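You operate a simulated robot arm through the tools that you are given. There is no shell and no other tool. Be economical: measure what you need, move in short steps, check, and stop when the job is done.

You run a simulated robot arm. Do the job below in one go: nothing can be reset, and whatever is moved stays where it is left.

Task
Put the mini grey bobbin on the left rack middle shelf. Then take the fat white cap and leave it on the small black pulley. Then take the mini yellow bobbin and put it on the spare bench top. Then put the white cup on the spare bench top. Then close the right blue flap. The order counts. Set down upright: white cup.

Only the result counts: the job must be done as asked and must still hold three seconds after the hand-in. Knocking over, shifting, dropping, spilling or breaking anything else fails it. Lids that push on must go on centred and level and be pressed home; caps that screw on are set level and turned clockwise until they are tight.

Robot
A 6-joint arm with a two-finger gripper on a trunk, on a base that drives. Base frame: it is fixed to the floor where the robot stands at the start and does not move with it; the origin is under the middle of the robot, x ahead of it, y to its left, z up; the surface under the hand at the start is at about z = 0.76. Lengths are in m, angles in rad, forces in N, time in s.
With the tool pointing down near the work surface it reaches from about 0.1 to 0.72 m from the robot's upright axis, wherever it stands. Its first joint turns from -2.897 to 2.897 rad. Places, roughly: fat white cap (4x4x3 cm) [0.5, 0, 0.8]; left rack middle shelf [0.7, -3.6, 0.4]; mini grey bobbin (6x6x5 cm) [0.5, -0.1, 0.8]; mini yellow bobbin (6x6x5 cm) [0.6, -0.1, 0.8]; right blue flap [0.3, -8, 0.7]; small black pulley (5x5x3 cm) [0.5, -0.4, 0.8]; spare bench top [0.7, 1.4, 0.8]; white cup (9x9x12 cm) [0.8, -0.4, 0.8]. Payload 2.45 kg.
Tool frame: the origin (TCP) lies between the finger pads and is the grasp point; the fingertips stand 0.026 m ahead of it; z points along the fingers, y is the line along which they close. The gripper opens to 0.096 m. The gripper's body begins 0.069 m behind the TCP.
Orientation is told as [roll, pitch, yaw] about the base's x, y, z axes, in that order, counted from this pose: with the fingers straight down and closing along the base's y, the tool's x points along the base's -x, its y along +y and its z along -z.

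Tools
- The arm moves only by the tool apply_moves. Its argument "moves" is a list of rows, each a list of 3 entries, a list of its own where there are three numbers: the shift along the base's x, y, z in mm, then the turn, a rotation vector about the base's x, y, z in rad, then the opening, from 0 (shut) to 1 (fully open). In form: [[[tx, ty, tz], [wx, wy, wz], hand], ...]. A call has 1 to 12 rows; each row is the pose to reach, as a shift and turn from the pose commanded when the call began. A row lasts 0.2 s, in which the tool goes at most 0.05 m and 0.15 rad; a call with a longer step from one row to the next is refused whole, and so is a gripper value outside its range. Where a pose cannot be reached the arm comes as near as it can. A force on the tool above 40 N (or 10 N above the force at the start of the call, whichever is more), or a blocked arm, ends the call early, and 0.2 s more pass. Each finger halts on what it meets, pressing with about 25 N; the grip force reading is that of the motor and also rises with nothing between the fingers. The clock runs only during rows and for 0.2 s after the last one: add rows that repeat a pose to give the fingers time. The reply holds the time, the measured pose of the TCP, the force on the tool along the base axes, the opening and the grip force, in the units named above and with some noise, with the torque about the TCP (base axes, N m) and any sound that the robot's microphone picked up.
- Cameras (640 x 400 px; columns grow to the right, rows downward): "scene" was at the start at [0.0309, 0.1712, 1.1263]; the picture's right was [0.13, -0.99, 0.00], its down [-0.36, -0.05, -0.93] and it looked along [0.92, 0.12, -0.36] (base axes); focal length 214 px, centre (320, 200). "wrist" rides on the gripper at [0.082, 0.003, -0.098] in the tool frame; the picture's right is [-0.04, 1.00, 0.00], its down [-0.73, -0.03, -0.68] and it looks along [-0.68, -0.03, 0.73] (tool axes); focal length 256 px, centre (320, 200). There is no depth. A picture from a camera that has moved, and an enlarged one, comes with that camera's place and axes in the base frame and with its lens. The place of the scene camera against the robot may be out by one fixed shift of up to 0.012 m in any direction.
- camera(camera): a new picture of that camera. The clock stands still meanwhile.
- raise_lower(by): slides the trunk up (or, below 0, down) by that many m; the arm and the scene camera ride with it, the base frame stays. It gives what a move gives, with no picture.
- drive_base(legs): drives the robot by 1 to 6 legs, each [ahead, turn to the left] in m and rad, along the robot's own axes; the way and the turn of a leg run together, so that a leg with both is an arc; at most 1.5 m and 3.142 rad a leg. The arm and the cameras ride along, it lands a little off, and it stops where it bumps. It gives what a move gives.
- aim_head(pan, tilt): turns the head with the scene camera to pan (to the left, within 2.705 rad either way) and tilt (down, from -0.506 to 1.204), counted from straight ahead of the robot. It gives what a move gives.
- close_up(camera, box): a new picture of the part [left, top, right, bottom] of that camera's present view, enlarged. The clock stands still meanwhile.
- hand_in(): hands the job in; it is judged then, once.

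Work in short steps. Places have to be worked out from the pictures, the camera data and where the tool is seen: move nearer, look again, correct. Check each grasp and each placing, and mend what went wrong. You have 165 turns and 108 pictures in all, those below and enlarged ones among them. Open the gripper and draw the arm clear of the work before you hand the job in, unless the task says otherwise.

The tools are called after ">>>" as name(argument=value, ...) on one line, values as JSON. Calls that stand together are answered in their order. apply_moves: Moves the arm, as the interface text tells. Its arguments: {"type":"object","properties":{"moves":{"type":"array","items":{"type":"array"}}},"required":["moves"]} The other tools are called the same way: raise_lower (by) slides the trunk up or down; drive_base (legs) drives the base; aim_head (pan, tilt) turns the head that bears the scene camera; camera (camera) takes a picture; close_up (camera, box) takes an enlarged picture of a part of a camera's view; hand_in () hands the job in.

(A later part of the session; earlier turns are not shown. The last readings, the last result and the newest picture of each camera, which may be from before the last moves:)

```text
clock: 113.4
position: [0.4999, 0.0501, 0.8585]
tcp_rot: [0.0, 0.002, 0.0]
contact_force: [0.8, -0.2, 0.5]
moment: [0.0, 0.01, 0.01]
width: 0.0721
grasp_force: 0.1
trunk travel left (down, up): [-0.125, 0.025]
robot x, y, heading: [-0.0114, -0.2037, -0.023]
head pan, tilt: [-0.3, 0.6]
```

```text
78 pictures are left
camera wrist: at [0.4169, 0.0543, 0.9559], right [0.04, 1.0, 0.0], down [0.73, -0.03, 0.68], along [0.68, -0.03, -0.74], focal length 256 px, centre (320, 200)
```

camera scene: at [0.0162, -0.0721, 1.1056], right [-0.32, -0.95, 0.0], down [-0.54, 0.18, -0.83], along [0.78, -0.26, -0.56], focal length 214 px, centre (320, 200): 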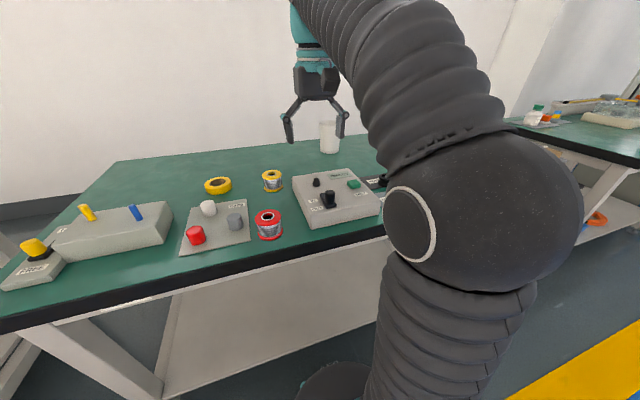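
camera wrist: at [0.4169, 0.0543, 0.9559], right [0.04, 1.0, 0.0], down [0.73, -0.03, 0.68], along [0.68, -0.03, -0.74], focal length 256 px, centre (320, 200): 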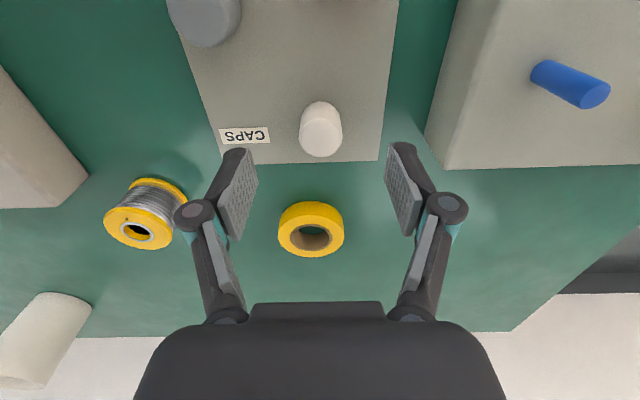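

Cap appears about 3 cm wide, centre ≈ [0.505, 0.051]. I'll grip only its upper half: TCP to z 0.812, then close.

>>> apply_moves(moves=[[[5, 0, -25], [0, 0, 0], 0.6], [[5, 0, -46], [0, 0, 0], 0.6], [[5, 0, -46], [0, 0, 0], 0.6]])

>>> close_up(camera="wrist", box=[200, 80, 440, 230])

```text
clock: 114.2
position: [0.5044, 0.0507, 0.8124]
tcp_rot: [-0.001, 0.001, 0.0]
contact_force: [-0.3, -0.3, -0.2]
moment: [0.02, 0.03, 0.0]
width: 0.0575
grasp_force: 0.0
trunk travel left (down, up): [-0.125, 0.025]
robot x, y, heading: [-0.011, -0.2066, -0.023]
head pan, tilt: [-0.3, 0.6]
```

```text
2.67 times, centred on (320, 155) of wrist
camera zoom: at [0.4224, 0.0547, 0.9096], right [0.04, 1.0, 0.0], down [0.73, -0.03, 0.68], along [0.68, -0.03, -0.74], focal length 683 px, centre (320, 320)
```

zoom: 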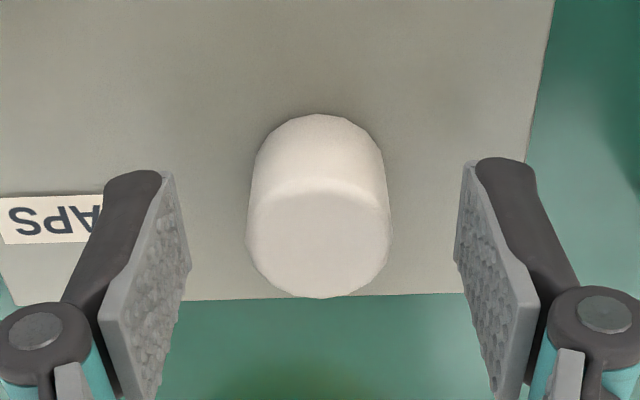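

Cap is centred. Closing and lifting.

>>> apply_moves(moves=[[[0, 0, 0], [0, 0, 0], 0.4], [[0, 0, 0], [0, 0, 0], 0.15], [[0, 0, 0], [0, 0, 0], 0.15], [[0, 0, 0], [0, 0, 0], 0.15], [[0, 0, 10], [0, 0, 0], 0.15], [[0, 0, 40], [0, 0, 0], 0.15], [[0, 0, 80], [0, 0, 0], 0.15], [[0, 0, 110], [0, 0, 0], 0.15], [[0, 0, 110], [0, 0, 0], 0.15]])

>>> camera(camera="wrist")

>>> close_up(camera="scene", box=[150, 60, 330, 260])

```text
clock: 116.2
position: [0.5044, 0.0501, 0.9219]
tcp_rot: [-0.001, 0.001, 0.0]
contact_force: [-0.6, -0.2, -0.1]
moment: [-0.03, -0.01, 0.0]
width: 0.0305
grasp_force: 24.5
trunk travel left (down, up): [-0.125, 0.025]
robot x, y, heading: [-0.0098, -0.2055, -0.027]
head pan, tilt: [-0.3, 0.6]
```

```text
76 pictures are left
camera wrist: at [0.4231, 0.0543, 1.0196], right [0.04, 1.0, 0.0], down [0.73, -0.03, 0.68], along [0.68, -0.03, -0.74], focal length 256 px, centre (320, 200)
```

wrist: 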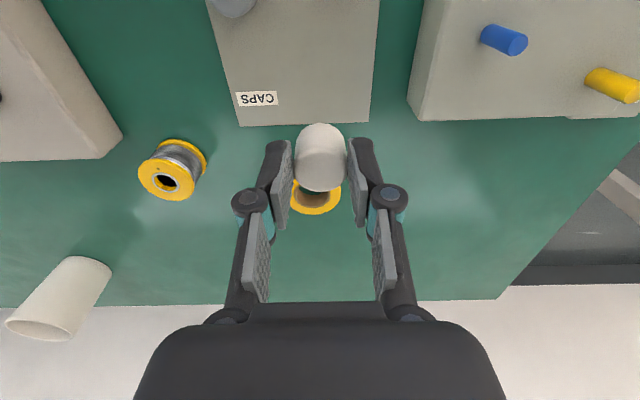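

```text
2.00 times, centred on (240, 160) of scene
camera zoom: at [0.0162, -0.072, 1.1056], right [-0.32, -0.95, 0.0], down [-0.54, 0.18, -0.83], along [0.78, -0.27, -0.56], focal length 429 px, centre (480, 280)
```

zoom: 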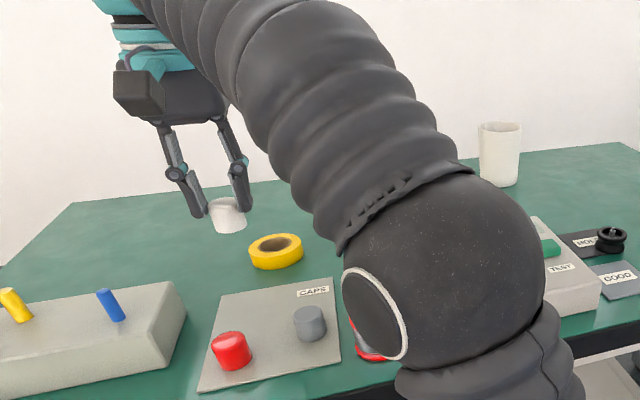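

Cap held (width 0.0305). I'll carry it at z 0.92 to above the pulley at [0.491, -0.445].

>>> apply_moves(moves=[[[-2, -45, 0], [0, 0, 0], 0.15], [[-4, -90, 0], [0, 0, 0], 0.15], [[-6, -135, 0], [0, 0, 0], 0.15], [[-8, -180, 0], [0, 0, 0], 0.15], [[-10, -225, 0], [0, 0, 0], 0.15], [[-12, -270, 0], [0, 0, 0], 0.15], [[-13, -315, 0], [0, 0, 0], 0.15], [[-13, -360, 0], [0, 0, 0], 0.15], [[-14, -405, 0], [0, 0, 0], 0.15], [[-14, -450, 0], [0, 0, 0], 0.15], [[-14, -494, 0], [0, 0, 0], 0.15], [[-14, -494, 0], [0, 0, 0], 0.15]])

>>> camera(camera="wrist")

>>> camera(camera="scene")

```text
clock: 118.8
position: [0.491, -0.4453, 0.9231]
tcp_rot: [-0.001, 0.001, 0.0]
contact_force: [-0.9, 0.2, -0.4]
moment: [-0.01, -0.02, -0.02]
width: 0.0307
grasp_force: 25.0
trunk travel left (down, up): [-0.125, 0.025]
robot x, y, heading: [-0.0075, -0.2028, -0.025]
head pan, tilt: [-0.3, 0.6]
```

```text
74 pictures are left
camera wrist: at [0.4093, -0.4408, 1.0205], right [0.04, 1.0, 0.0], down [0.73, -0.03, 0.68], along [0.68, -0.03, -0.74], focal length 256 px, centre (320, 200)
```

wrist: 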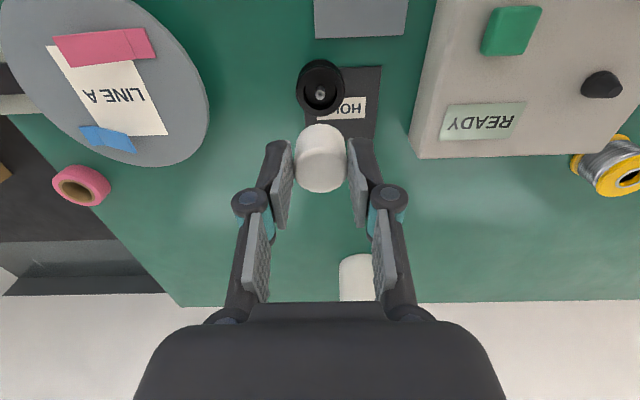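

```text
73 pictures are left
camera scene: at [0.0162, -0.0723, 1.1056], right [-0.32, -0.95, 0.0], down [-0.54, 0.18, -0.83], along [0.78, -0.27, -0.56], focal length 214 px, centre (320, 200)
```

scene: 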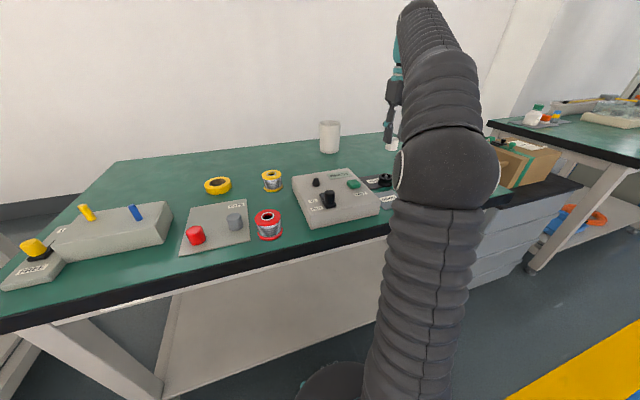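

The pulley rim looks aligned under the tool axis (expected pixel (320, 90)). A close-up confirms before lowering.

>>> close_up(camera="wrist", box=[260, 40, 380, 200])

```text
2.50 times, centred on (320, 120) of wrist
camera zoom: at [0.4093, -0.4408, 1.0205], right [0.04, 1.0, 0.0], down [0.73, -0.03, 0.68], along [0.68, -0.03, -0.74], focal length 640 px, centre (320, 400)
```

zoom: 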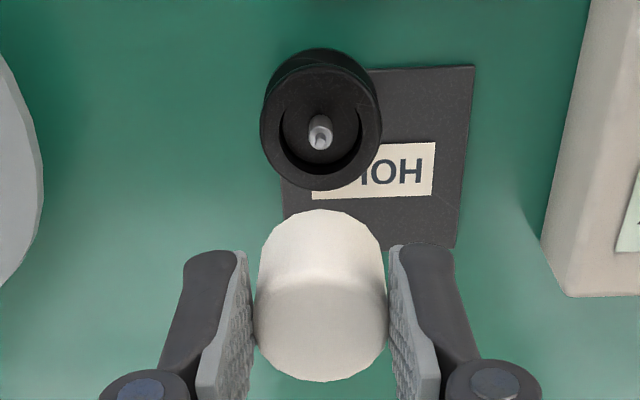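

Rim width measures about 4.1 cm, so the 3 cm cap should rest on it over the pin. I'll lower to just above and compare the cap with the rim.

>>> apply_moves(moves=[[[0, 0, -35], [0, 0, 0], 0.15], [[0, 0, -66], [0, 0, 0], 0.15], [[0, 0, -66], [0, 0, 0], 0.15]])

>>> close_up(camera="wrist", box=[240, 60, 400, 220])

>>> aim_head(pan=-0.55, tilt=0.5)

>>> camera(camera="scene")

```text
clock: 119.6
position: [0.4893, -0.4458, 0.8562]
tcp_rot: [-0.002, 0.003, -0.001]
contact_force: [-0.5, -0.6, -0.2]
moment: [0.0, 0.02, -0.01]
width: 0.031
grasp_force: 24.9
trunk travel left (down, up): [-0.125, 0.025]
robot x, y, heading: [-0.0115, -0.2036, -0.025]
head pan, tilt: [-0.3, 0.6]
```

```text
2.50 times, centred on (320, 140) of wrist
camera zoom: at [0.4085, -0.4407, 0.9535], right [0.04, 1.0, 0.0], down [0.73, -0.03, 0.68], along [0.68, -0.03, -0.74], focal length 640 px, centre (320, 350)
```

zoom: 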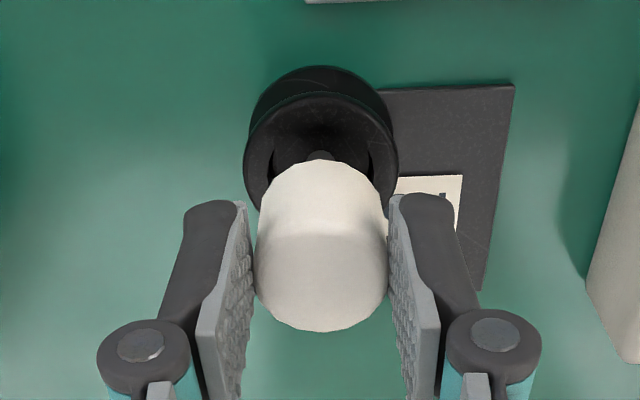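

```text
clock: 120.3
position: [0.4899, -0.4453, 0.8557]
tcp_rot: [0.001, 0.001, 0.0]
contact_force: [0.0, 0.5, -0.1]
moment: [-0.04, -0.04, 0.04]
width: 0.0305
grasp_force: 24.7
trunk travel left (down, up): [-0.125, 0.025]
robot x, y, heading: [-0.0095, -0.2065, -0.029]
head pan, tilt: [-0.55, 0.499]
```

```text
70 pictures are left
camera scene: at [0.0088, -0.0934, 1.1147], right [-0.54, -0.84, 0.0], down [-0.4, 0.26, -0.88], along [0.74, -0.48, -0.48], focal length 214 px, centre (320, 200)
```

scene: 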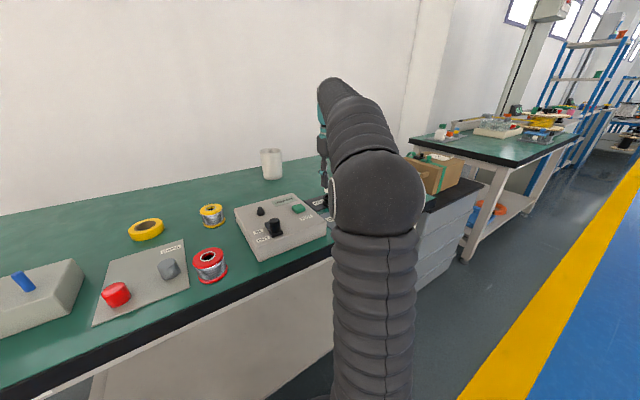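

Alignment is good within about 2 mm. I'll lower gently in small steps until contact is felt.

>>> apply_moves(moves=[[[1, 0, -8], [0, 0, 0], 0.15], [[1, 0, -12], [0, 0, 0], 0.15], [[1, 0, -16], [0, 0, 0], 0.15], [[1, 0, -20], [0, 0, 0], 0.15], [[1, 0, -20], [0, 0, 0], 0.15]])

>>> close_up(camera="wrist", box=[240, 60, 400, 220])

```text
clock: 121.5
position: [0.4919, -0.4444, 0.8372]
tcp_rot: [0.0, -0.002, 0.0]
contact_force: [2.3, -1.9, 14.8]
moment: [-0.05, -0.19, 0.0]
width: 0.0306
grasp_force: 25.5
trunk travel left (down, up): [-0.125, 0.025]
robot x, y, heading: [-0.0105, -0.204, -0.022]
head pan, tilt: [-0.55, 0.499]
```

```text
2.50 times, centred on (320, 140) of wrist
camera zoom: at [0.4096, -0.4398, 0.935], right [0.04, 1.0, 0.0], down [0.73, -0.03, 0.68], along [0.68, -0.03, -0.73], focal length 640 px, centre (320, 350)
```

zoom: 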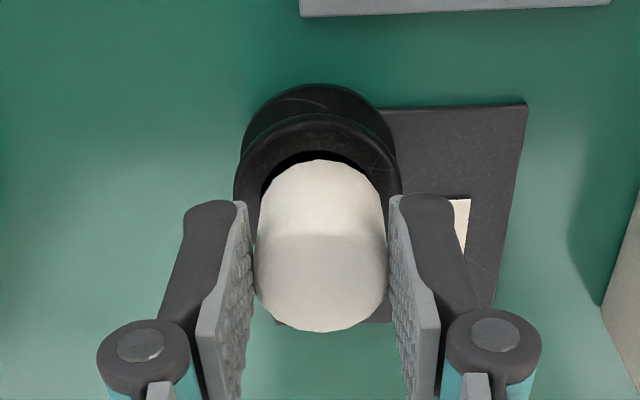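

Contact of about 15 N at z 0.837. I'll press gently 3 mm more to see whether the cap is seated on the rim or settles further.

>>> apply_moves(moves=[[[0, 0, -1], [0, 0, 0], 0.15], [[0, 0, -2], [0, 0, 0], 0.15], [[0, 0, -3], [0, 0, 0], 0.15], [[0, 0, -3], [0, 0, 0], 0.15]])

>>> close_up(camera="wrist", box=[260, 80, 380, 180])

```text
clock: 122.5
position: [0.4909, -0.4445, 0.8331]
tcp_rot: [-0.003, 0.003, 0.0]
contact_force: [1.8, 0.1, 17.1]
moment: [0.06, -0.13, 0.0]
width: 0.0304
grasp_force: 25.1
trunk travel left (down, up): [-0.125, 0.025]
robot x, y, heading: [-0.0116, -0.2072, -0.025]
head pan, tilt: [-0.55, 0.499]
```

```text
4.00 times, centred on (320, 130) of wrist
camera zoom: at [0.4088, -0.44, 0.9312], right [0.04, 1.0, 0.0], down [0.73, -0.03, 0.68], along [0.68, -0.03, -0.73], focal length 1024 px, centre (320, 480)
```

zoom: 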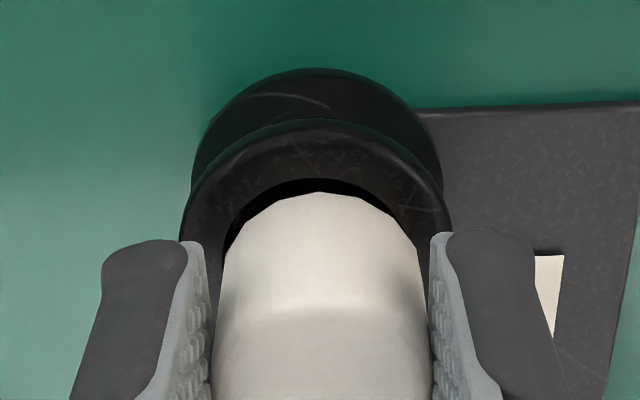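

The geometry (cap underside ≈ 0.801, rim ≈ 0.795) says the cap is perched on the centre pin rather than the rim. I'll lift off and tilt the hand back to look at the cap's underside for a bore.

>>> apply_moves(moves=[[[0, 0, 20], [0, 0, 0], 0.15], [[0, 0, 65], [0, 0, 0], 0.15], [[0, 0, 105], [0, 0, 0], 0.15], [[-20, 45, 105], [0, 0, 0], 0.15], [[-40, 90, 105], [0, 0, 0], 0.15], [[-60, 135, 105], [0, 0, 0], 0.15], [[-80, 180, 105], [0, 0, 0], 0.15], [[-100, 220, 105], [0, 0, 0], 0.15], [[-110, 260, 105], [0, 0, 0], 0.15], [[-110, 290, 105], [0, 0, 0], 0.15]])

>>> apply_moves(moves=[[[0, 0, 0], [0, 0.14, 0], 0.15], [[0, 0, 0], [0, 0.28, 0], 0.15], [[0, 0, 0], [0, 0.42, 0], 0.15], [[0, 0, 0], [0, 0.56, 0], 0.15], [[0, 0, 0], [0, 0.7, 0], 0.15], [[0, 0, 0], [0, 0.84, 0], 0.15], [[0, 0, 0], [0, 0.98, 0], 0.15], [[0, 0, 0], [0, 0.98, 0], 0.15]])

>>> aim_head(pan=-0.1, tilt=0.45)

>>> camera(camera="scene")

```text
clock: 124.7
position: [0.3796, -0.1535, 0.9392]
tcp_rot: [-0.003, 0.003, 0.0]
contact_force: [1.0, -0.4, 0.0]
moment: [0.0, -0.02, 0.0]
width: 0.0303
grasp_force: 24.8
trunk travel left (down, up): [-0.125, 0.025]
robot x, y, heading: [-0.0094, -0.2005, -0.024]
head pan, tilt: [-0.55, 0.499]
```

```text
clock: 125.7
position: [0.3713, -0.1493, 0.8335]
tcp_rot: [0.0, 0.493, -0.002]
contact_force: [6.3, 0.6, 14.2]
moment: [-0.31, -0.14, 0.13]
width: 0.0305
grasp_force: 24.8
out of reach, approached as far as the arm can: row 2, 3, 4
trunk travel left (down, up): [-0.125, 0.025]
robot x, y, heading: [-0.0122, -0.2046, -0.025]
head pan, tilt: [-0.55, 0.499]
stopped in row 4: the force on the tool passed its limit at 108 N (the readings are from after the stop); the commanded pose is now the measured one
```

```text
clock: 126.6
position: [0.3726, -0.1484, 0.8333]
tcp_rot: [-0.001, 0.494, -0.002]
contact_force: [8.6, 0.5, 30.7]
moment: [-0.7, -0.17, 0.17]
width: 0.0308
grasp_force: 25.1
trunk travel left (down, up): [-0.125, 0.025]
robot x, y, heading: [-0.0105, -0.2043, -0.027]
head pan, tilt: [-0.099, 0.45]
```

```text
67 pictures are left
camera scene: at [0.0234, -0.0555, 1.1194], right [-0.13, -0.99, 0.0], down [-0.43, 0.06, -0.9], along [0.89, -0.11, -0.43], focal length 214 px, centre (320, 200)
```

scene: 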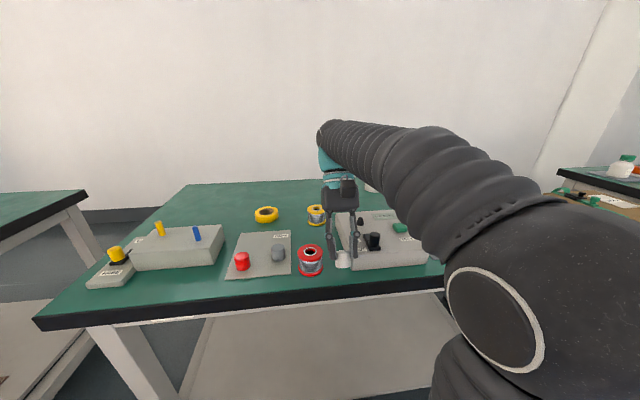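

The arm ran out of reach in the tilt and sank onto the control box. I lift straight up at once, undo the tilt, and check what was touched.

>>> apply_moves(moves=[[[0, 0, 20], [0, 0, 0], 0.15], [[0, 0, 45], [0, -0.1, 0], 0.15], [[0, 0, 70], [0, -0.24, 0], 0.15], [[0, 0, 95], [0, -0.38, 0], 0.15], [[0, 0, 105], [0, -0.494, 0], 0.15], [[0, 0, 105], [0, -0.494, 0], 0.15]])

>>> camera(camera="scene")

>>> camera(camera="wrist")

```text
clock: 128.0
position: [0.3719, -0.1474, 0.9379]
tcp_rot: [-0.003, 0.001, -0.001]
contact_force: [-0.5, -0.1, -0.4]
moment: [0.0, 0.01, 0.02]
width: 0.0306
grasp_force: 24.8
out of reach, approached as far as the arm can: row 1, 2
trunk travel left (down, up): [-0.125, 0.025]
robot x, y, heading: [-0.0104, -0.2052, -0.031]
head pan, tilt: [-0.099, 0.45]
```

```text
66 pictures are left
camera scene: at [0.0238, -0.0553, 1.1191], right [-0.13, -0.99, 0.0], down [-0.43, 0.05, -0.9], along [0.89, -0.11, -0.44], focal length 214 px, centre (320, 200)
```

scene: 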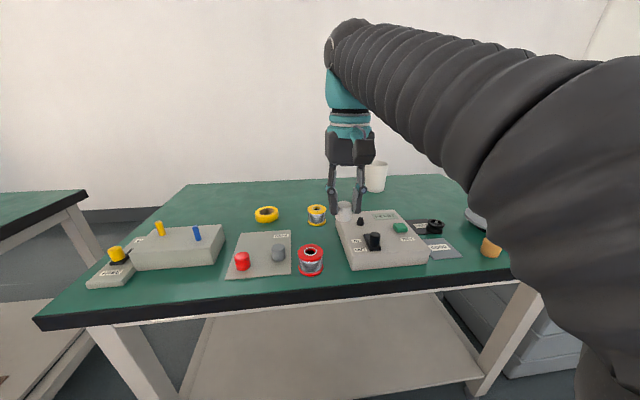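

```text
65 pictures are left
camera wrist: at [0.2901, -0.1434, 1.0356], right [0.04, 1.0, 0.0], down [0.73, -0.03, 0.68], along [0.68, -0.03, -0.73], focal length 256 px, centre (320, 200)
```

wrist: 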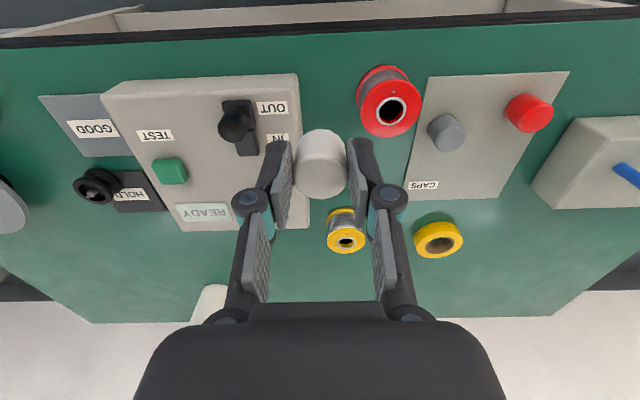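

The box, lever and red bobbin are where they were before (box corner still at [0.562, -0.169]). I'll check the cap in the fingers, then move over the free area near [0.62, -0.25] to roll the hand sideways for a look at the underside.

>>> close_up(camera="wrist", box=[250, 100, 390, 220])

>>> apply_moves(moves=[[[40, -20, 0], [0, 0, 0], 0.15], [[85, -40, 0], [0, 0, 0], 0.15], [[130, -60, 0], [0, 0, 0], 0.15], [[175, -80, 0], [0, 0, 0], 0.15], [[220, -100, 0], [0, 0, 0], 0.15], [[230, -100, 0], [0, 0, 0], 0.15]])

>>> apply_moves(moves=[[[0, 0, 0], [0.14, 0, 0], 0.15], [[0, 0, 0], [0.28, 0, 0], 0.15], [[0, 0, 0], [0.28, 0, 0], 0.15]])

```text
3.33 times, centred on (320, 160) of wrist
camera zoom: at [0.2901, -0.1434, 1.0356], right [0.04, 1.0, 0.0], down [0.73, -0.03, 0.68], along [0.68, -0.03, -0.73], focal length 853 px, centre (320, 333)
```

zoom: 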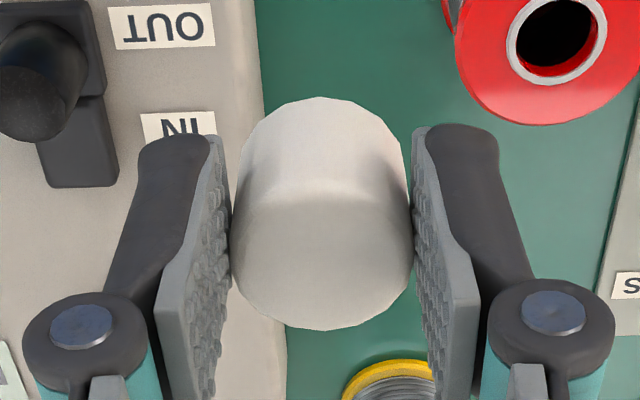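

```text
clock: 129.4
position: [0.5921, -0.2486, 0.9262]
tcp_rot: [-0.001, -0.002, 0.0]
contact_force: [0.3, -0.2, -0.6]
moment: [-0.01, 0.01, 0.03]
width: 0.0304
grasp_force: 24.6
out of reach, approached as far as the arm can: row 5, 6
trunk travel left (down, up): [-0.125, 0.025]
robot x, y, heading: [-0.0092, -0.2048, -0.03]
head pan, tilt: [-0.099, 0.45]
```

```text
clock: 130.2
position: [0.5911, -0.2478, 0.9262]
tcp_rot: [0.281, -0.001, -0.001]
contact_force: [-0.5, 0.0, -0.1]
moment: [0.01, 0.01, 0.0]
width: 0.0305
grasp_force: 24.4
out of reach, approached as far as the arm can: row 2, 3
trunk travel left (down, up): [-0.125, 0.025]
robot x, y, heading: [-0.0104, -0.2041, -0.028]
head pan, tilt: [-0.099, 0.45]
```

Rolling works; the limit is only horizontal reach. I pull in a little and continue the roll.

>>> apply_moves(moves=[[[-20, 0, 0], [0.14, 0, 0], 0.15], [[-40, 0, 0], [0.28, 0, 0], 0.15], [[-40, 0, 0], [0.42, 0, 0], 0.15], [[-40, 0, 0], [0.56, 0, 0], 0.15], [[-40, 0, 0], [0.7, 0, 0], 0.15], [[-40, 0, 0], [0.7, 0, 0], 0.15]])

>>> camera(camera="scene")

```text
clock: 131.6
position: [0.5524, -0.2473, 0.9248]
tcp_rot: [0.98, 0.002, 0.0]
contact_force: [1.1, 0.0, -0.3]
moment: [0.0, 0.03, 0.02]
width: 0.0305
grasp_force: 25.1
trunk travel left (down, up): [-0.125, 0.025]
robot x, y, heading: [-0.0119, -0.2018, -0.027]
head pan, tilt: [-0.099, 0.45]
```

```text
63 pictures are left
camera scene: at [0.0238, -0.0555, 1.1192], right [-0.13, -0.99, 0.0], down [-0.43, 0.05, -0.9], along [0.89, -0.11, -0.44], focal length 214 px, centre (320, 200)
```

scene: 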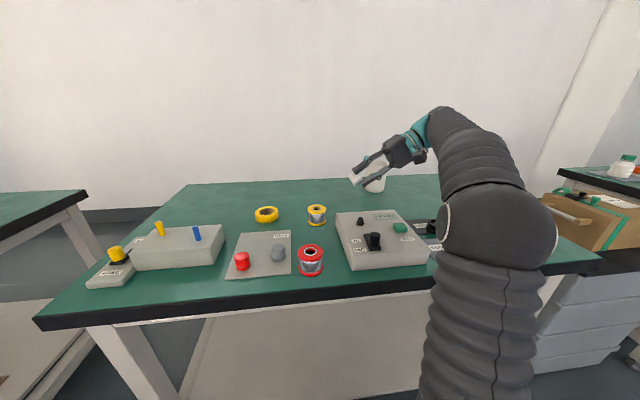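

Now I swing the tilted hand about the vertical so the underside faces the camera.

>>> apply_moves(moves=[[[-15, 0, 0], [0, 0, 0.14], 0.15], [[-30, 0, 0], [0, 0, 0.28], 0.15], [[-45, 0, 0], [0, 0, 0.42], 0.15], [[-60, 0, 0], [0, 0, 0.56], 0.15], [[-60, 0, 0], [0, 0, 0.7], 0.15], [[-60, 0, 0], [0, 0, 0.7], 0.15]])

>>> close_up(camera="scene", box=[290, 100, 450, 230])

```text
clock: 132.5
position: [0.4946, -0.1719, 0.8396]
tcp_rot: [0.972, -0.023, 0.434]
contact_force: [0.1, -0.2, 11.8]
moment: [-0.01, 0.13, -0.01]
width: 0.0305
grasp_force: 24.8
out of reach, approached as far as the arm can: row 1, 2, 3, 4
trunk travel left (down, up): [-0.125, 0.025]
robot x, y, heading: [-0.0111, -0.203, -0.026]
head pan, tilt: [-0.099, 0.45]
stopped in row 4: the force on the tool passed its limit at 94 N (the readings are from after the stop); the commanded pose is now the measured one
```

```text
3.08 times, centred on (370, 165) of scene
camera zoom: at [0.0238, -0.0555, 1.1193], right [-0.13, -0.99, 0.0], down [-0.43, 0.06, -0.9], along [0.89, -0.12, -0.43], focal length 660 px, centre (166, 308)
```

zoom: 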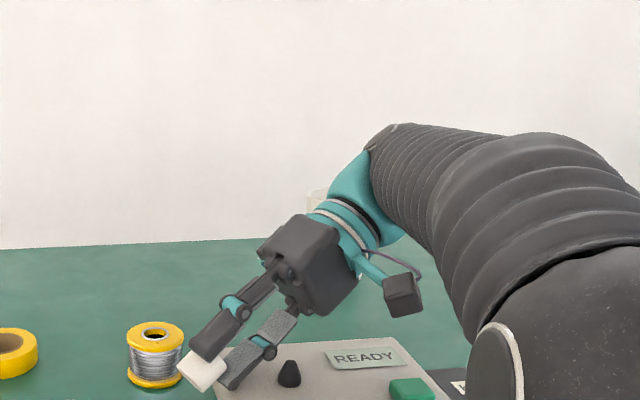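

Again it ran into the reach limit and touched the box top. I lift away immediately with the present orientation and undo the turns.

>>> apply_moves(moves=[[[0, 0, 15], [0, 0, 0], 0.15], [[10, -10, 35], [0, 0, -0.14], 0.15], [[20, -30, 55], [0, 0, -0.28], 0.15], [[35, -50, 70], [0, 0, -0.434], 0.15], [[45, -70, 80], [0, 0, -0.434], 0.15], [[45, -70, 80], [0, 0, -0.434], 0.15]])

>>> camera(camera="scene")

```text
refused: row 4 steps farther than a row can; nothing moved
```

```text
61 pictures are left
camera scene: at [0.0238, -0.0555, 1.1193], right [-0.13, -0.99, 0.0], down [-0.43, 0.06, -0.9], along [0.89, -0.12, -0.43], focal length 214 px, centre (320, 200)
```

scene: 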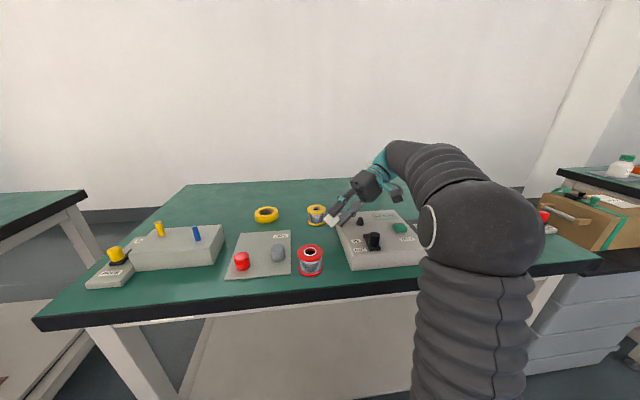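

The last row stepped slightly too far; same motion with smaller steps.

>>> apply_moves(moves=[[[0, 0, 15], [0, 0, 0], 0.15], [[0, 0, 35], [0, 0, -0.1], 0.15], [[10, -20, 50], [0, 0, -0.22], 0.15], [[25, -40, 65], [0, 0, -0.33], 0.15], [[35, -55, 75], [0, 0, -0.434], 0.15], [[45, -70, 80], [0, 0, -0.434], 0.15], [[45, -70, 80], [0, 0, -0.434], 0.15]])

```text
clock: 134.1
position: [0.5402, -0.2419, 0.9207]
tcp_rot: [0.972, -0.02, 0.002]
contact_force: [0.1, -0.5, -0.5]
moment: [-0.01, -0.03, 0.0]
width: 0.0303
grasp_force: 24.9
out of reach, approached as far as the arm can: row 1
trunk travel left (down, up): [-0.125, 0.025]
robot x, y, heading: [-0.0071, -0.2026, -0.028]
head pan, tilt: [-0.099, 0.45]
```

Free again, nothing held down. A safer viewing pose: keep the sideways roll and move the hand right/inward in small checked steps so the camera sees the underside obliquely.

>>> raise_lower(by=0.024)

>>> apply_moves(moves=[[[-25, -30, 0], [0, 0, 0], 0.15], [[-50, -60, 0], [0, 0, 0], 0.15], [[-75, -90, 0], [0.1, 0, 0], 0.15], [[-75, -90, 0], [0.1, 0, 0], 0.15]])

```text
clock: 134.8
position: [0.5378, -0.242, 0.9432]
tcp_rot: [0.972, -0.021, -0.002]
contact_force: [-0.4, -0.1, -0.6]
moment: [0.0, -0.01, -0.01]
width: 0.0304
grasp_force: 24.8
trunk travel left (down, up): [-0.149, 0.001]
robot x, y, heading: [-0.0126, -0.2056, -0.029]
head pan, tilt: [-0.099, 0.45]
```

```text
clock: 135.8
position: [0.4768, -0.2948, 0.9089]
tcp_rot: [1.072, -0.023, -0.005]
contact_force: [0.1, 1.2, -0.3]
moment: [-0.03, 0.01, -0.01]
width: 0.0306
grasp_force: 25.3
out of reach, approached as far as the arm can: row 2, 3, 4
trunk travel left (down, up): [-0.149, 0.001]
robot x, y, heading: [-0.0101, -0.2036, -0.027]
head pan, tilt: [-0.099, 0.45]
```

Limit reached again, but the view may already suffice; take a close-up.

>>> close_up(camera="scene", box=[370, 140, 450, 200])

```text
6.67 times, centred on (410, 170) of scene
camera zoom: at [0.0242, -0.0555, 1.1432], right [-0.13, -0.99, 0.0], down [-0.43, 0.06, -0.9], along [0.89, -0.11, -0.44], focal length 1430 px, centre (-280, 400)
```

zoom: 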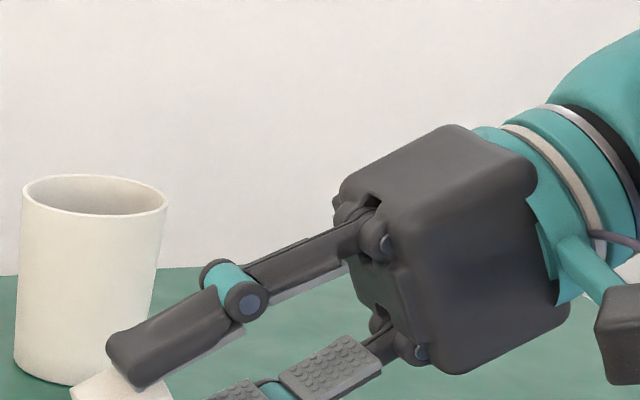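

>>> close_up(camera="scene", box=[350, 170, 430, 220])

```text
8.00 times, centred on (390, 195) of scene
camera zoom: at [0.0242, -0.0555, 1.1432], right [-0.13, -0.99, 0.0], down [-0.43, 0.06, -0.9], along [0.89, -0.11, -0.44], focal length 1716 px, centre (-240, 240)
```

zoom: 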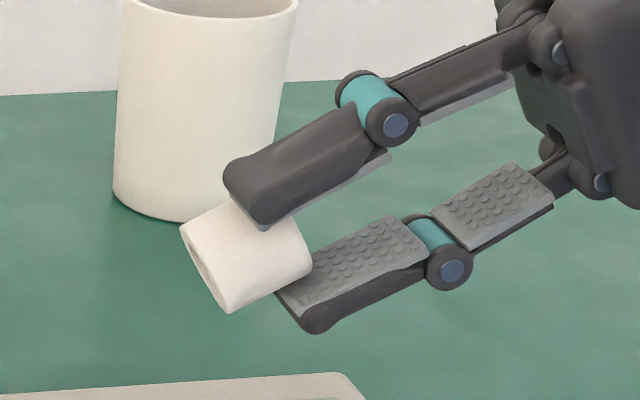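

The cap is hollow underneath, so it should sit on the rim with the pin inside. The dark crescent seen earlier on the robot side and the +x offset moment mean it was 3 mm too far in +x. I'll roll upright again and re-check the cap in hand.

>>> apply_moves(moves=[[[0, 0, 0], [-0.14, 0, 0], 0.15], [[0, -20, 10], [-0.28, 0, 0], 0.15], [[0, -40, 20], [-0.42, 0, 0], 0.15], [[0, -60, 20], [-0.56, 0, 0], 0.15], [[0, -80, 20], [-0.7, 0, 0], 0.15], [[0, -100, 20], [-0.84, 0, 0], 0.15], [[0, -120, 20], [-0.98, 0, 0], 0.15], [[0, -140, 20], [-1.072, 0, 0], 0.15], [[5, -150, 20], [-1.072, 0.023, 0], 0.15], [[5, -150, 20], [-1.072, 0.023, 0], 0.15]])

>>> close_up(camera="wrist", box=[240, 40, 400, 220])

```text
clock: 138.0
position: [0.4841, -0.4459, 0.9267]
tcp_rot: [0.001, 0.007, 0.005]
contact_force: [0.1, 1.2, -0.4]
moment: [-0.02, -0.02, 0.02]
width: 0.0305
grasp_force: 24.7
trunk travel left (down, up): [-0.149, 0.001]
robot x, y, heading: [-0.0101, -0.2038, -0.028]
head pan, tilt: [-0.099, 0.45]
```

```text
2.22 times, centred on (320, 130) of wrist
camera zoom: at [0.402, -0.4412, 1.0258], right [0.03, 1.0, 0.0], down [0.74, -0.02, 0.67], along [0.67, -0.02, -0.74], focal length 569 px, centre (320, 356)
```

zoom: 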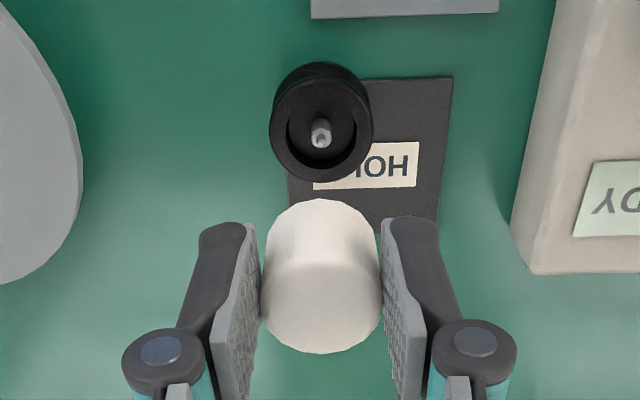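

Taking all views together the pulley centre is most likely [0.488, -0.4455]. I'll correct the small pitch, go there and lower to just above the rim.

>>> apply_moves(moves=[[[4, 0, -30], [-0.001, -0.006, -0.005], 0.15], [[4, 0, -60], [-0.001, -0.006, -0.005], 0.15], [[4, 0, -80], [-0.001, -0.006, -0.005], 0.15], [[4, 0, -80], [-0.001, -0.006, -0.005], 0.15]])

>>> close_up(camera="wrist", box=[240, 60, 400, 220])

```text
clock: 139.0
position: [0.4875, -0.4448, 0.8465]
tcp_rot: [-0.001, -0.001, 0.001]
contact_force: [0.9, -0.6, -0.3]
moment: [0.02, -0.03, -0.03]
width: 0.0302
grasp_force: 24.5
trunk travel left (down, up): [-0.149, 0.001]
robot x, y, heading: [-0.0069, -0.2036, -0.03]
head pan, tilt: [-0.099, 0.45]
```

```text
2.50 times, centred on (320, 140) of wrist
camera zoom: at [0.4056, -0.4403, 0.9456], right [0.04, 1.0, 0.0], down [0.73, -0.03, 0.68], along [0.68, -0.03, -0.73], focal length 640 px, centre (320, 350)
```

zoom: 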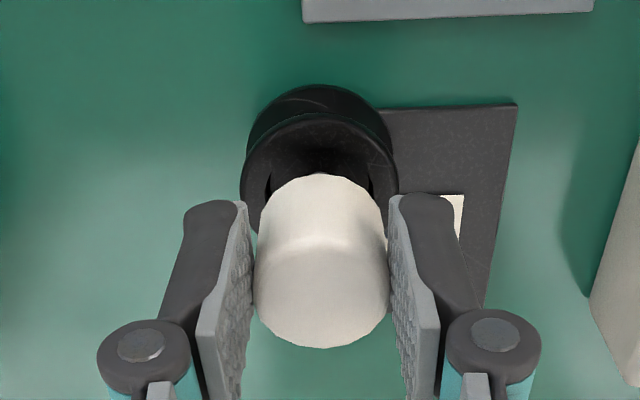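

The cap has slid up about 6 mm in the fingers, so contact is expected near z 0.827. Lowering gently.

>>> apply_moves(moves=[[[0, -0.5, -6], [0, 0, 0], 0.15], [[0, -0.5, -11], [0, 0, 0], 0.15], [[0, -0.5, -15], [0, 0, 0], 0.15], [[0, -0.5, -18], [0, 0, 0], 0.15], [[0, -0.5, -18], [0, 0, 0], 0.15]])

>>> close_up(camera="wrist", box=[240, 60, 400, 220])

```text
clock: 140.2
position: [0.4877, -0.4457, 0.8305]
tcp_rot: [0.0, -0.001, 0.001]
contact_force: [2.7, -2.2, 18.5]
moment: [-0.05, -0.17, -0.05]
width: 0.0304
grasp_force: 24.7
trunk travel left (down, up): [-0.149, 0.001]
robot x, y, heading: [-0.0122, -0.2034, -0.03]
head pan, tilt: [-0.099, 0.45]
```

```text
2.50 times, centred on (320, 140) of wrist
camera zoom: at [0.4053, -0.4413, 0.9286], right [0.04, 1.0, 0.0], down [0.73, -0.03, 0.68], along [0.68, -0.03, -0.73], focal length 640 px, centre (320, 350)
```

zoom: 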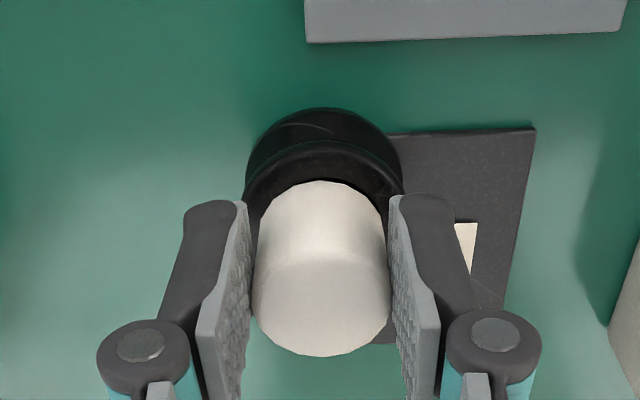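

Contact at 0.8305 with the cap concentric with the rim sides. I'll release gently, rise straight up and look at how it sits.

>>> apply_moves(moves=[[[0, 0, 1], [0, 0, 0], 0.38], [[0, 0, 1], [0, 0, 0], 0.45], [[0, 0, 1], [0, 0, 0], 0.5], [[0, 0, 1], [0, 0, 0], 0.5], [[0, 0, 30], [0, 0, 0], 0.5], [[0, 0, 60], [0, 0, 0], 0.5], [[0, 0, 95], [0, 0, 0], 0.5], [[0, 0, 95], [0, 0, 0], 0.5]])

>>> close_up(camera="wrist", box=[240, 20, 400, 180])

```text
clock: 142.0
position: [0.4855, -0.4472, 0.9245]
tcp_rot: [0.001, 0.002, 0.002]
contact_force: [0.7, -0.1, -0.3]
moment: [0.0, 0.03, -0.04]
width: 0.0481
grasp_force: 0.1
trunk travel left (down, up): [-0.149, 0.001]
robot x, y, heading: [-0.0072, -0.2041, -0.03]
head pan, tilt: [-0.099, 0.45]
```

```text
2.50 times, centred on (320, 100) of wrist
camera zoom: at [0.4041, -0.4424, 1.0234], right [0.04, 1.0, 0.0], down [0.73, -0.03, 0.68], along [0.68, -0.03, -0.73], focal length 640 px, centre (320, 450)
```

zoom: 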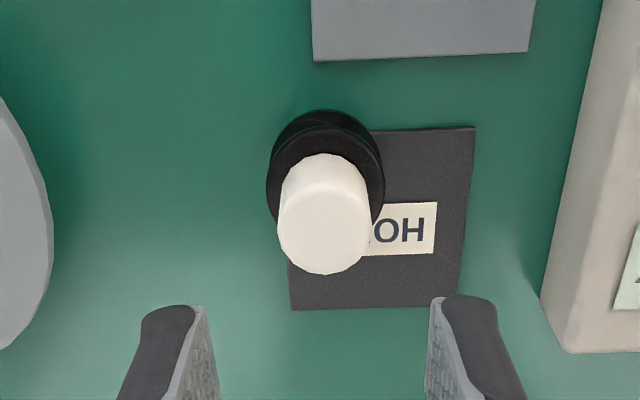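

The cap stands on the pulley. I'll move the arm aside to the left and look with the head camera from another angle.

>>> apply_moves(moves=[[[0, 45, 0], [0, 0, 0], 0.5], [[0, 90, 0], [0, 0, 0], 0.5], [[0, 135, 0], [0, 0, 0], 0.5], [[0, 180, 0], [0, 0, 0], 0.5], [[0, 225, 0], [0, 0, 0], 0.5], [[0, 270, 0], [0, 0, 0], 0.5], [[0, 315, 0], [0, 0, 0], 0.5], [[0, 360, 0], [0, 0, 0], 0.5], [[0, 390, 0], [0, 0, 0], 0.5]])

>>> aim_head(pan=-0.65, tilt=0.55)

>>> camera(camera="scene")

```text
clock: 144.0
position: [0.4876, -0.0558, 0.9268]
tcp_rot: [-0.002, 0.0, 0.004]
contact_force: [0.1, -1.0, 0.2]
moment: [0.02, -0.01, -0.02]
width: 0.0481
grasp_force: 0.1
trunk travel left (down, up): [-0.149, 0.001]
robot x, y, heading: [-0.0049, -0.2044, -0.024]
head pan, tilt: [-0.099, 0.45]
```

```text
clock: 145.0
position: [0.488, -0.056, 0.928]
tcp_rot: [-0.002, 0.0, 0.003]
contact_force: [0.5, -1.1, -0.5]
moment: [0.01, 0.02, 0.0]
width: 0.0484
grasp_force: 0.1
trunk travel left (down, up): [-0.149, 0.001]
robot x, y, heading: [-0.0093, -0.2049, -0.026]
head pan, tilt: [-0.649, 0.55]
```

```text
54 pictures are left
camera scene: at [0.003, -0.0999, 1.1341], right [-0.63, -0.78, 0.0], down [-0.41, 0.33, -0.85], along [0.66, -0.53, -0.52], focal length 214 px, centre (320, 200)
```

scene: 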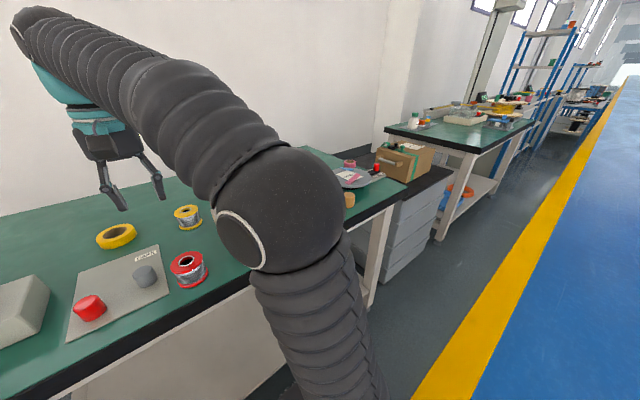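

The elbow hides it. Instead I'll use the wrist camera from a low oblique angle: move in front of the pulley and tilt the hand forward 0.6 rad.

>>> apply_moves(moves=[[[-15, -45, 0], [0, 0, 0], 0.5], [[-30, -90, 0], [0, 0, 0], 0.5], [[-45, -135, 0], [0, 0, 0], 0.5], [[-60, -180, 0], [0, 0, 0], 0.5], [[-75, -225, 0], [0, 0, 0], 0.5], [[-90, -270, 0], [0, 0, 0], 0.5], [[-105, -315, 0], [0, 0, 0], 0.5], [[-115, -360, 0], [0, 0, 0], 0.5], [[-118, -389, 0], [0, 0, 0], 0.5], [[-118, -389, 0], [0, 0, 0], 0.5]])

>>> apply_moves(moves=[[[0, 0, -10], [0, -0.14, 0], 0.5], [[0, 0, -25], [0, -0.28, 0], 0.5], [[0, 0, -45], [0, -0.42, 0], 0.5], [[0, 0, -65], [0, -0.56, 0], 0.5], [[0, 0, -75], [0, -0.6, 0], 0.5], [[0, 0, -75], [0, -0.6, 0], 0.5]])

>>> camera(camera="wrist")

```text
clock: 147.2
position: [0.3703, -0.4445, 0.9224]
tcp_rot: [-0.004, -0.001, 0.002]
contact_force: [0.1, -0.5, 0.0]
moment: [0.01, 0.01, 0.02]
width: 0.0481
grasp_force: 0.0
trunk travel left (down, up): [-0.149, 0.001]
robot x, y, heading: [-0.0074, -0.2052, -0.029]
head pan, tilt: [-0.649, 0.55]
```

```text
clock: 148.6
position: [0.3696, -0.4436, 0.8509]
tcp_rot: [-0.002, -0.601, 0.0]
contact_force: [-0.4, 0.3, 0.0]
moment: [0.01, -0.01, 0.0]
width: 0.048
grasp_force: 0.0
trunk travel left (down, up): [-0.149, 0.001]
robot x, y, heading: [-0.0046, -0.2036, -0.028]
head pan, tilt: [-0.649, 0.55]
```

```text
53 pictures are left
camera wrist: at [0.2471, -0.4403, 0.8845], right [0.03, 1.0, 0.02], down [0.22, -0.03, 0.97], along [0.97, -0.03, -0.22], focal length 256 px, centre (320, 200)
```

wrist: 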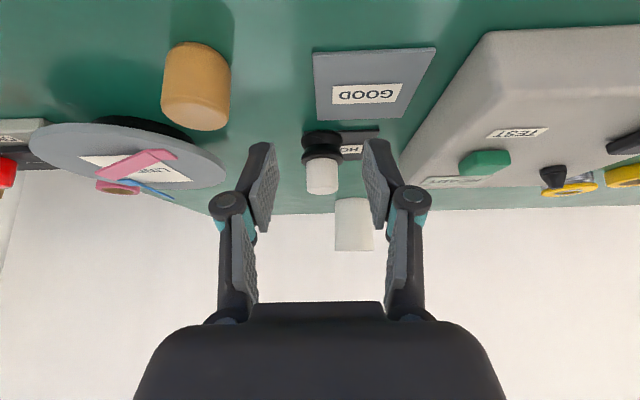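

>>> close_up(camera="wrist", box=[285, 115, 365, 205])

```text
4.44 times, centred on (325, 160) of wrist
camera zoom: at [0.2471, -0.4403, 0.8845], right [0.03, 1.0, 0.02], down [0.22, -0.03, 0.97], along [0.97, -0.03, -0.22], focal length 1138 px, centre (298, 378)
```

zoom: 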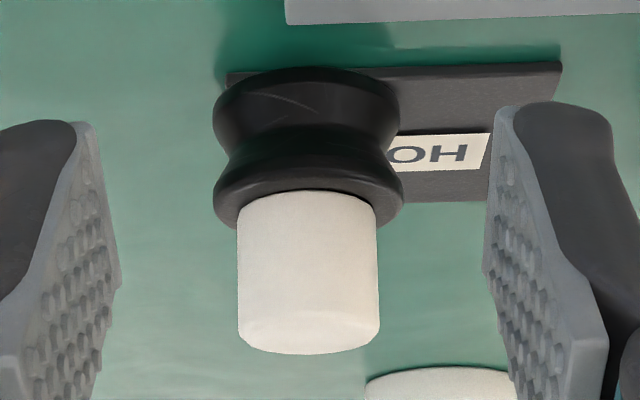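

From this low angle (image inverted) the cap sits level and directly on the rim, centred sideways. One more enlargement to judge fore-aft centring.

>>> close_up(camera="wrist", box=[298, 125, 346, 175])

```text
8.00 times, centred on (322, 150) of wrist
camera zoom: at [0.2471, -0.4403, 0.8845], right [0.03, 1.0, 0.02], down [0.22, -0.03, 0.97], along [0.97, -0.03, -0.22], focal length 2048 px, centre (304, 600)
```

zoom: 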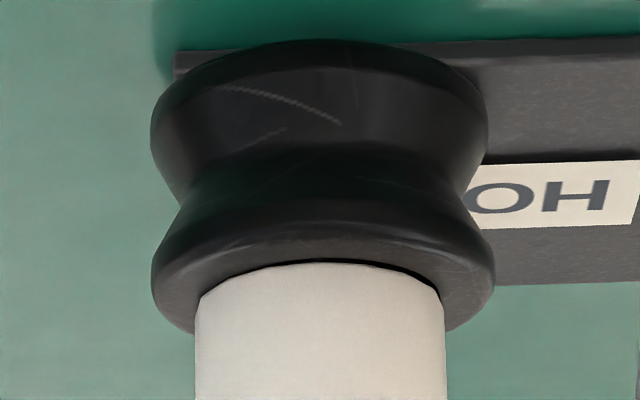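

The cap rests level on the rim over the pin; good. Now I withdraw, level the hand and go above the yellow bobbin at about [0.577, -0.105].

>>> apply_moves(moves=[[[-10, 0, 15], [0, 0, 0], 0.8], [[-10, 0, 35], [0, 0.14, 0], 0.9], [[-5, 0, 55], [0, 0.28, 0], 1], [[0, 0, 70], [0, 0.42, 0], 1], [[0, 0, 75], [0, 0.56, 0], 1], [[0, 0, 75], [0, 0.601, 0], 1], [[5, 45, 75], [0, 0.601, 0], 1], [[10, 90, 75], [0, 0.601, 0], 1], [[20, 135, 75], [0, 0.601, 0], 1], [[30, 180, 75], [0, 0.601, 0], 1], [[40, 220, 75], [0, 0.601, 0], 1], [[55, 260, 75], [0, 0.601, 0], 1]])

>>> apply_moves(moves=[[[40, 20, 0], [0, 0, 0], 1], [[80, 40, 0], [0, 0, 0], 1], [[120, 60, -5], [0, 0, 0], 1], [[145, 79, -10], [0, 0, 0], 1], [[145, 79, -10], [0, 0, 0], 1]])

>>> camera(camera="wrist")

```text
clock: 151.2
position: [0.424, -0.1841, 0.9253]
tcp_rot: [-0.001, 0.0, -0.001]
contact_force: [0.8, 0.3, -0.7]
moment: [0.07, -0.01, -0.01]
width: 0.0958
grasp_force: 0.1
trunk travel left (down, up): [-0.149, 0.001]
robot x, y, heading: [-0.006, -0.2033, -0.03]
head pan, tilt: [-0.649, 0.55]
```

```text
clock: 152.4
position: [0.5698, -0.1036, 0.9164]
tcp_rot: [-0.001, 0.001, -0.001]
contact_force: [0.3, 0.9, 0.3]
moment: [-0.02, -0.02, -0.03]
width: 0.096
grasp_force: 0.1
trunk travel left (down, up): [-0.149, 0.001]
robot x, y, heading: [-0.0087, -0.2073, -0.022]
head pan, tilt: [-0.649, 0.55]
```

```text
50 pictures are left
camera wrist: at [0.489, -0.1001, 1.0136], right [0.04, 1.0, 0.0], down [0.73, -0.03, 0.68], along [0.68, -0.03, -0.74], focal length 256 px, centre (320, 200)
```

wrist: 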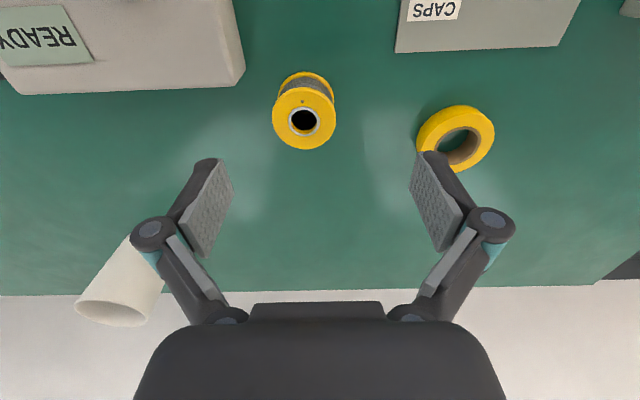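

Bobbin centre ≈ [0.585, -0.118]. I'll shift, narrow the opening a little and descend to z 0.86 to refine.

>>> apply_moves(moves=[[[8, -7, -20], [0, 0, 0], 0.85], [[15, -14, -55], [0, 0, 0], 0.78], [[15, -14, -55], [0, 0, 0], 0.78]])

>>> camera(camera="wrist")

```text
clock: 153.2
position: [0.5842, -0.1187, 0.8603]
tcp_rot: [-0.002, 0.002, 0.002]
contact_force: [0.1, -0.1, -0.2]
moment: [-0.03, 0.01, 0.04]
width: 0.0748
grasp_force: 0.0
trunk travel left (down, up): [-0.149, 0.001]
robot x, y, heading: [-0.0121, -0.2026, -0.026]
head pan, tilt: [-0.649, 0.55]
```

```text
49 pictures are left
camera wrist: at [0.5024, -0.1136, 0.9584], right [0.04, 1.0, 0.0], down [0.73, -0.03, 0.68], along [0.68, -0.03, -0.74], focal length 256 px, centre (320, 200)
```

wrist: 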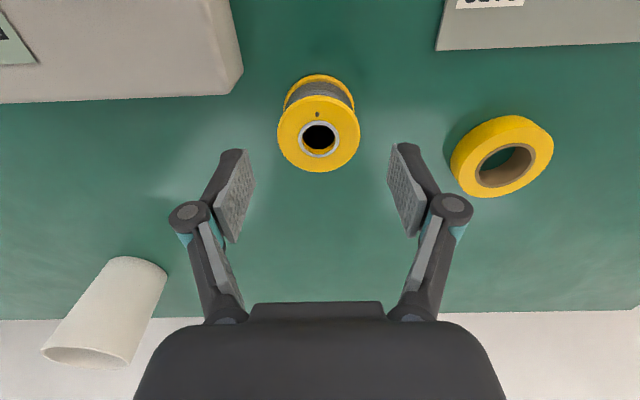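

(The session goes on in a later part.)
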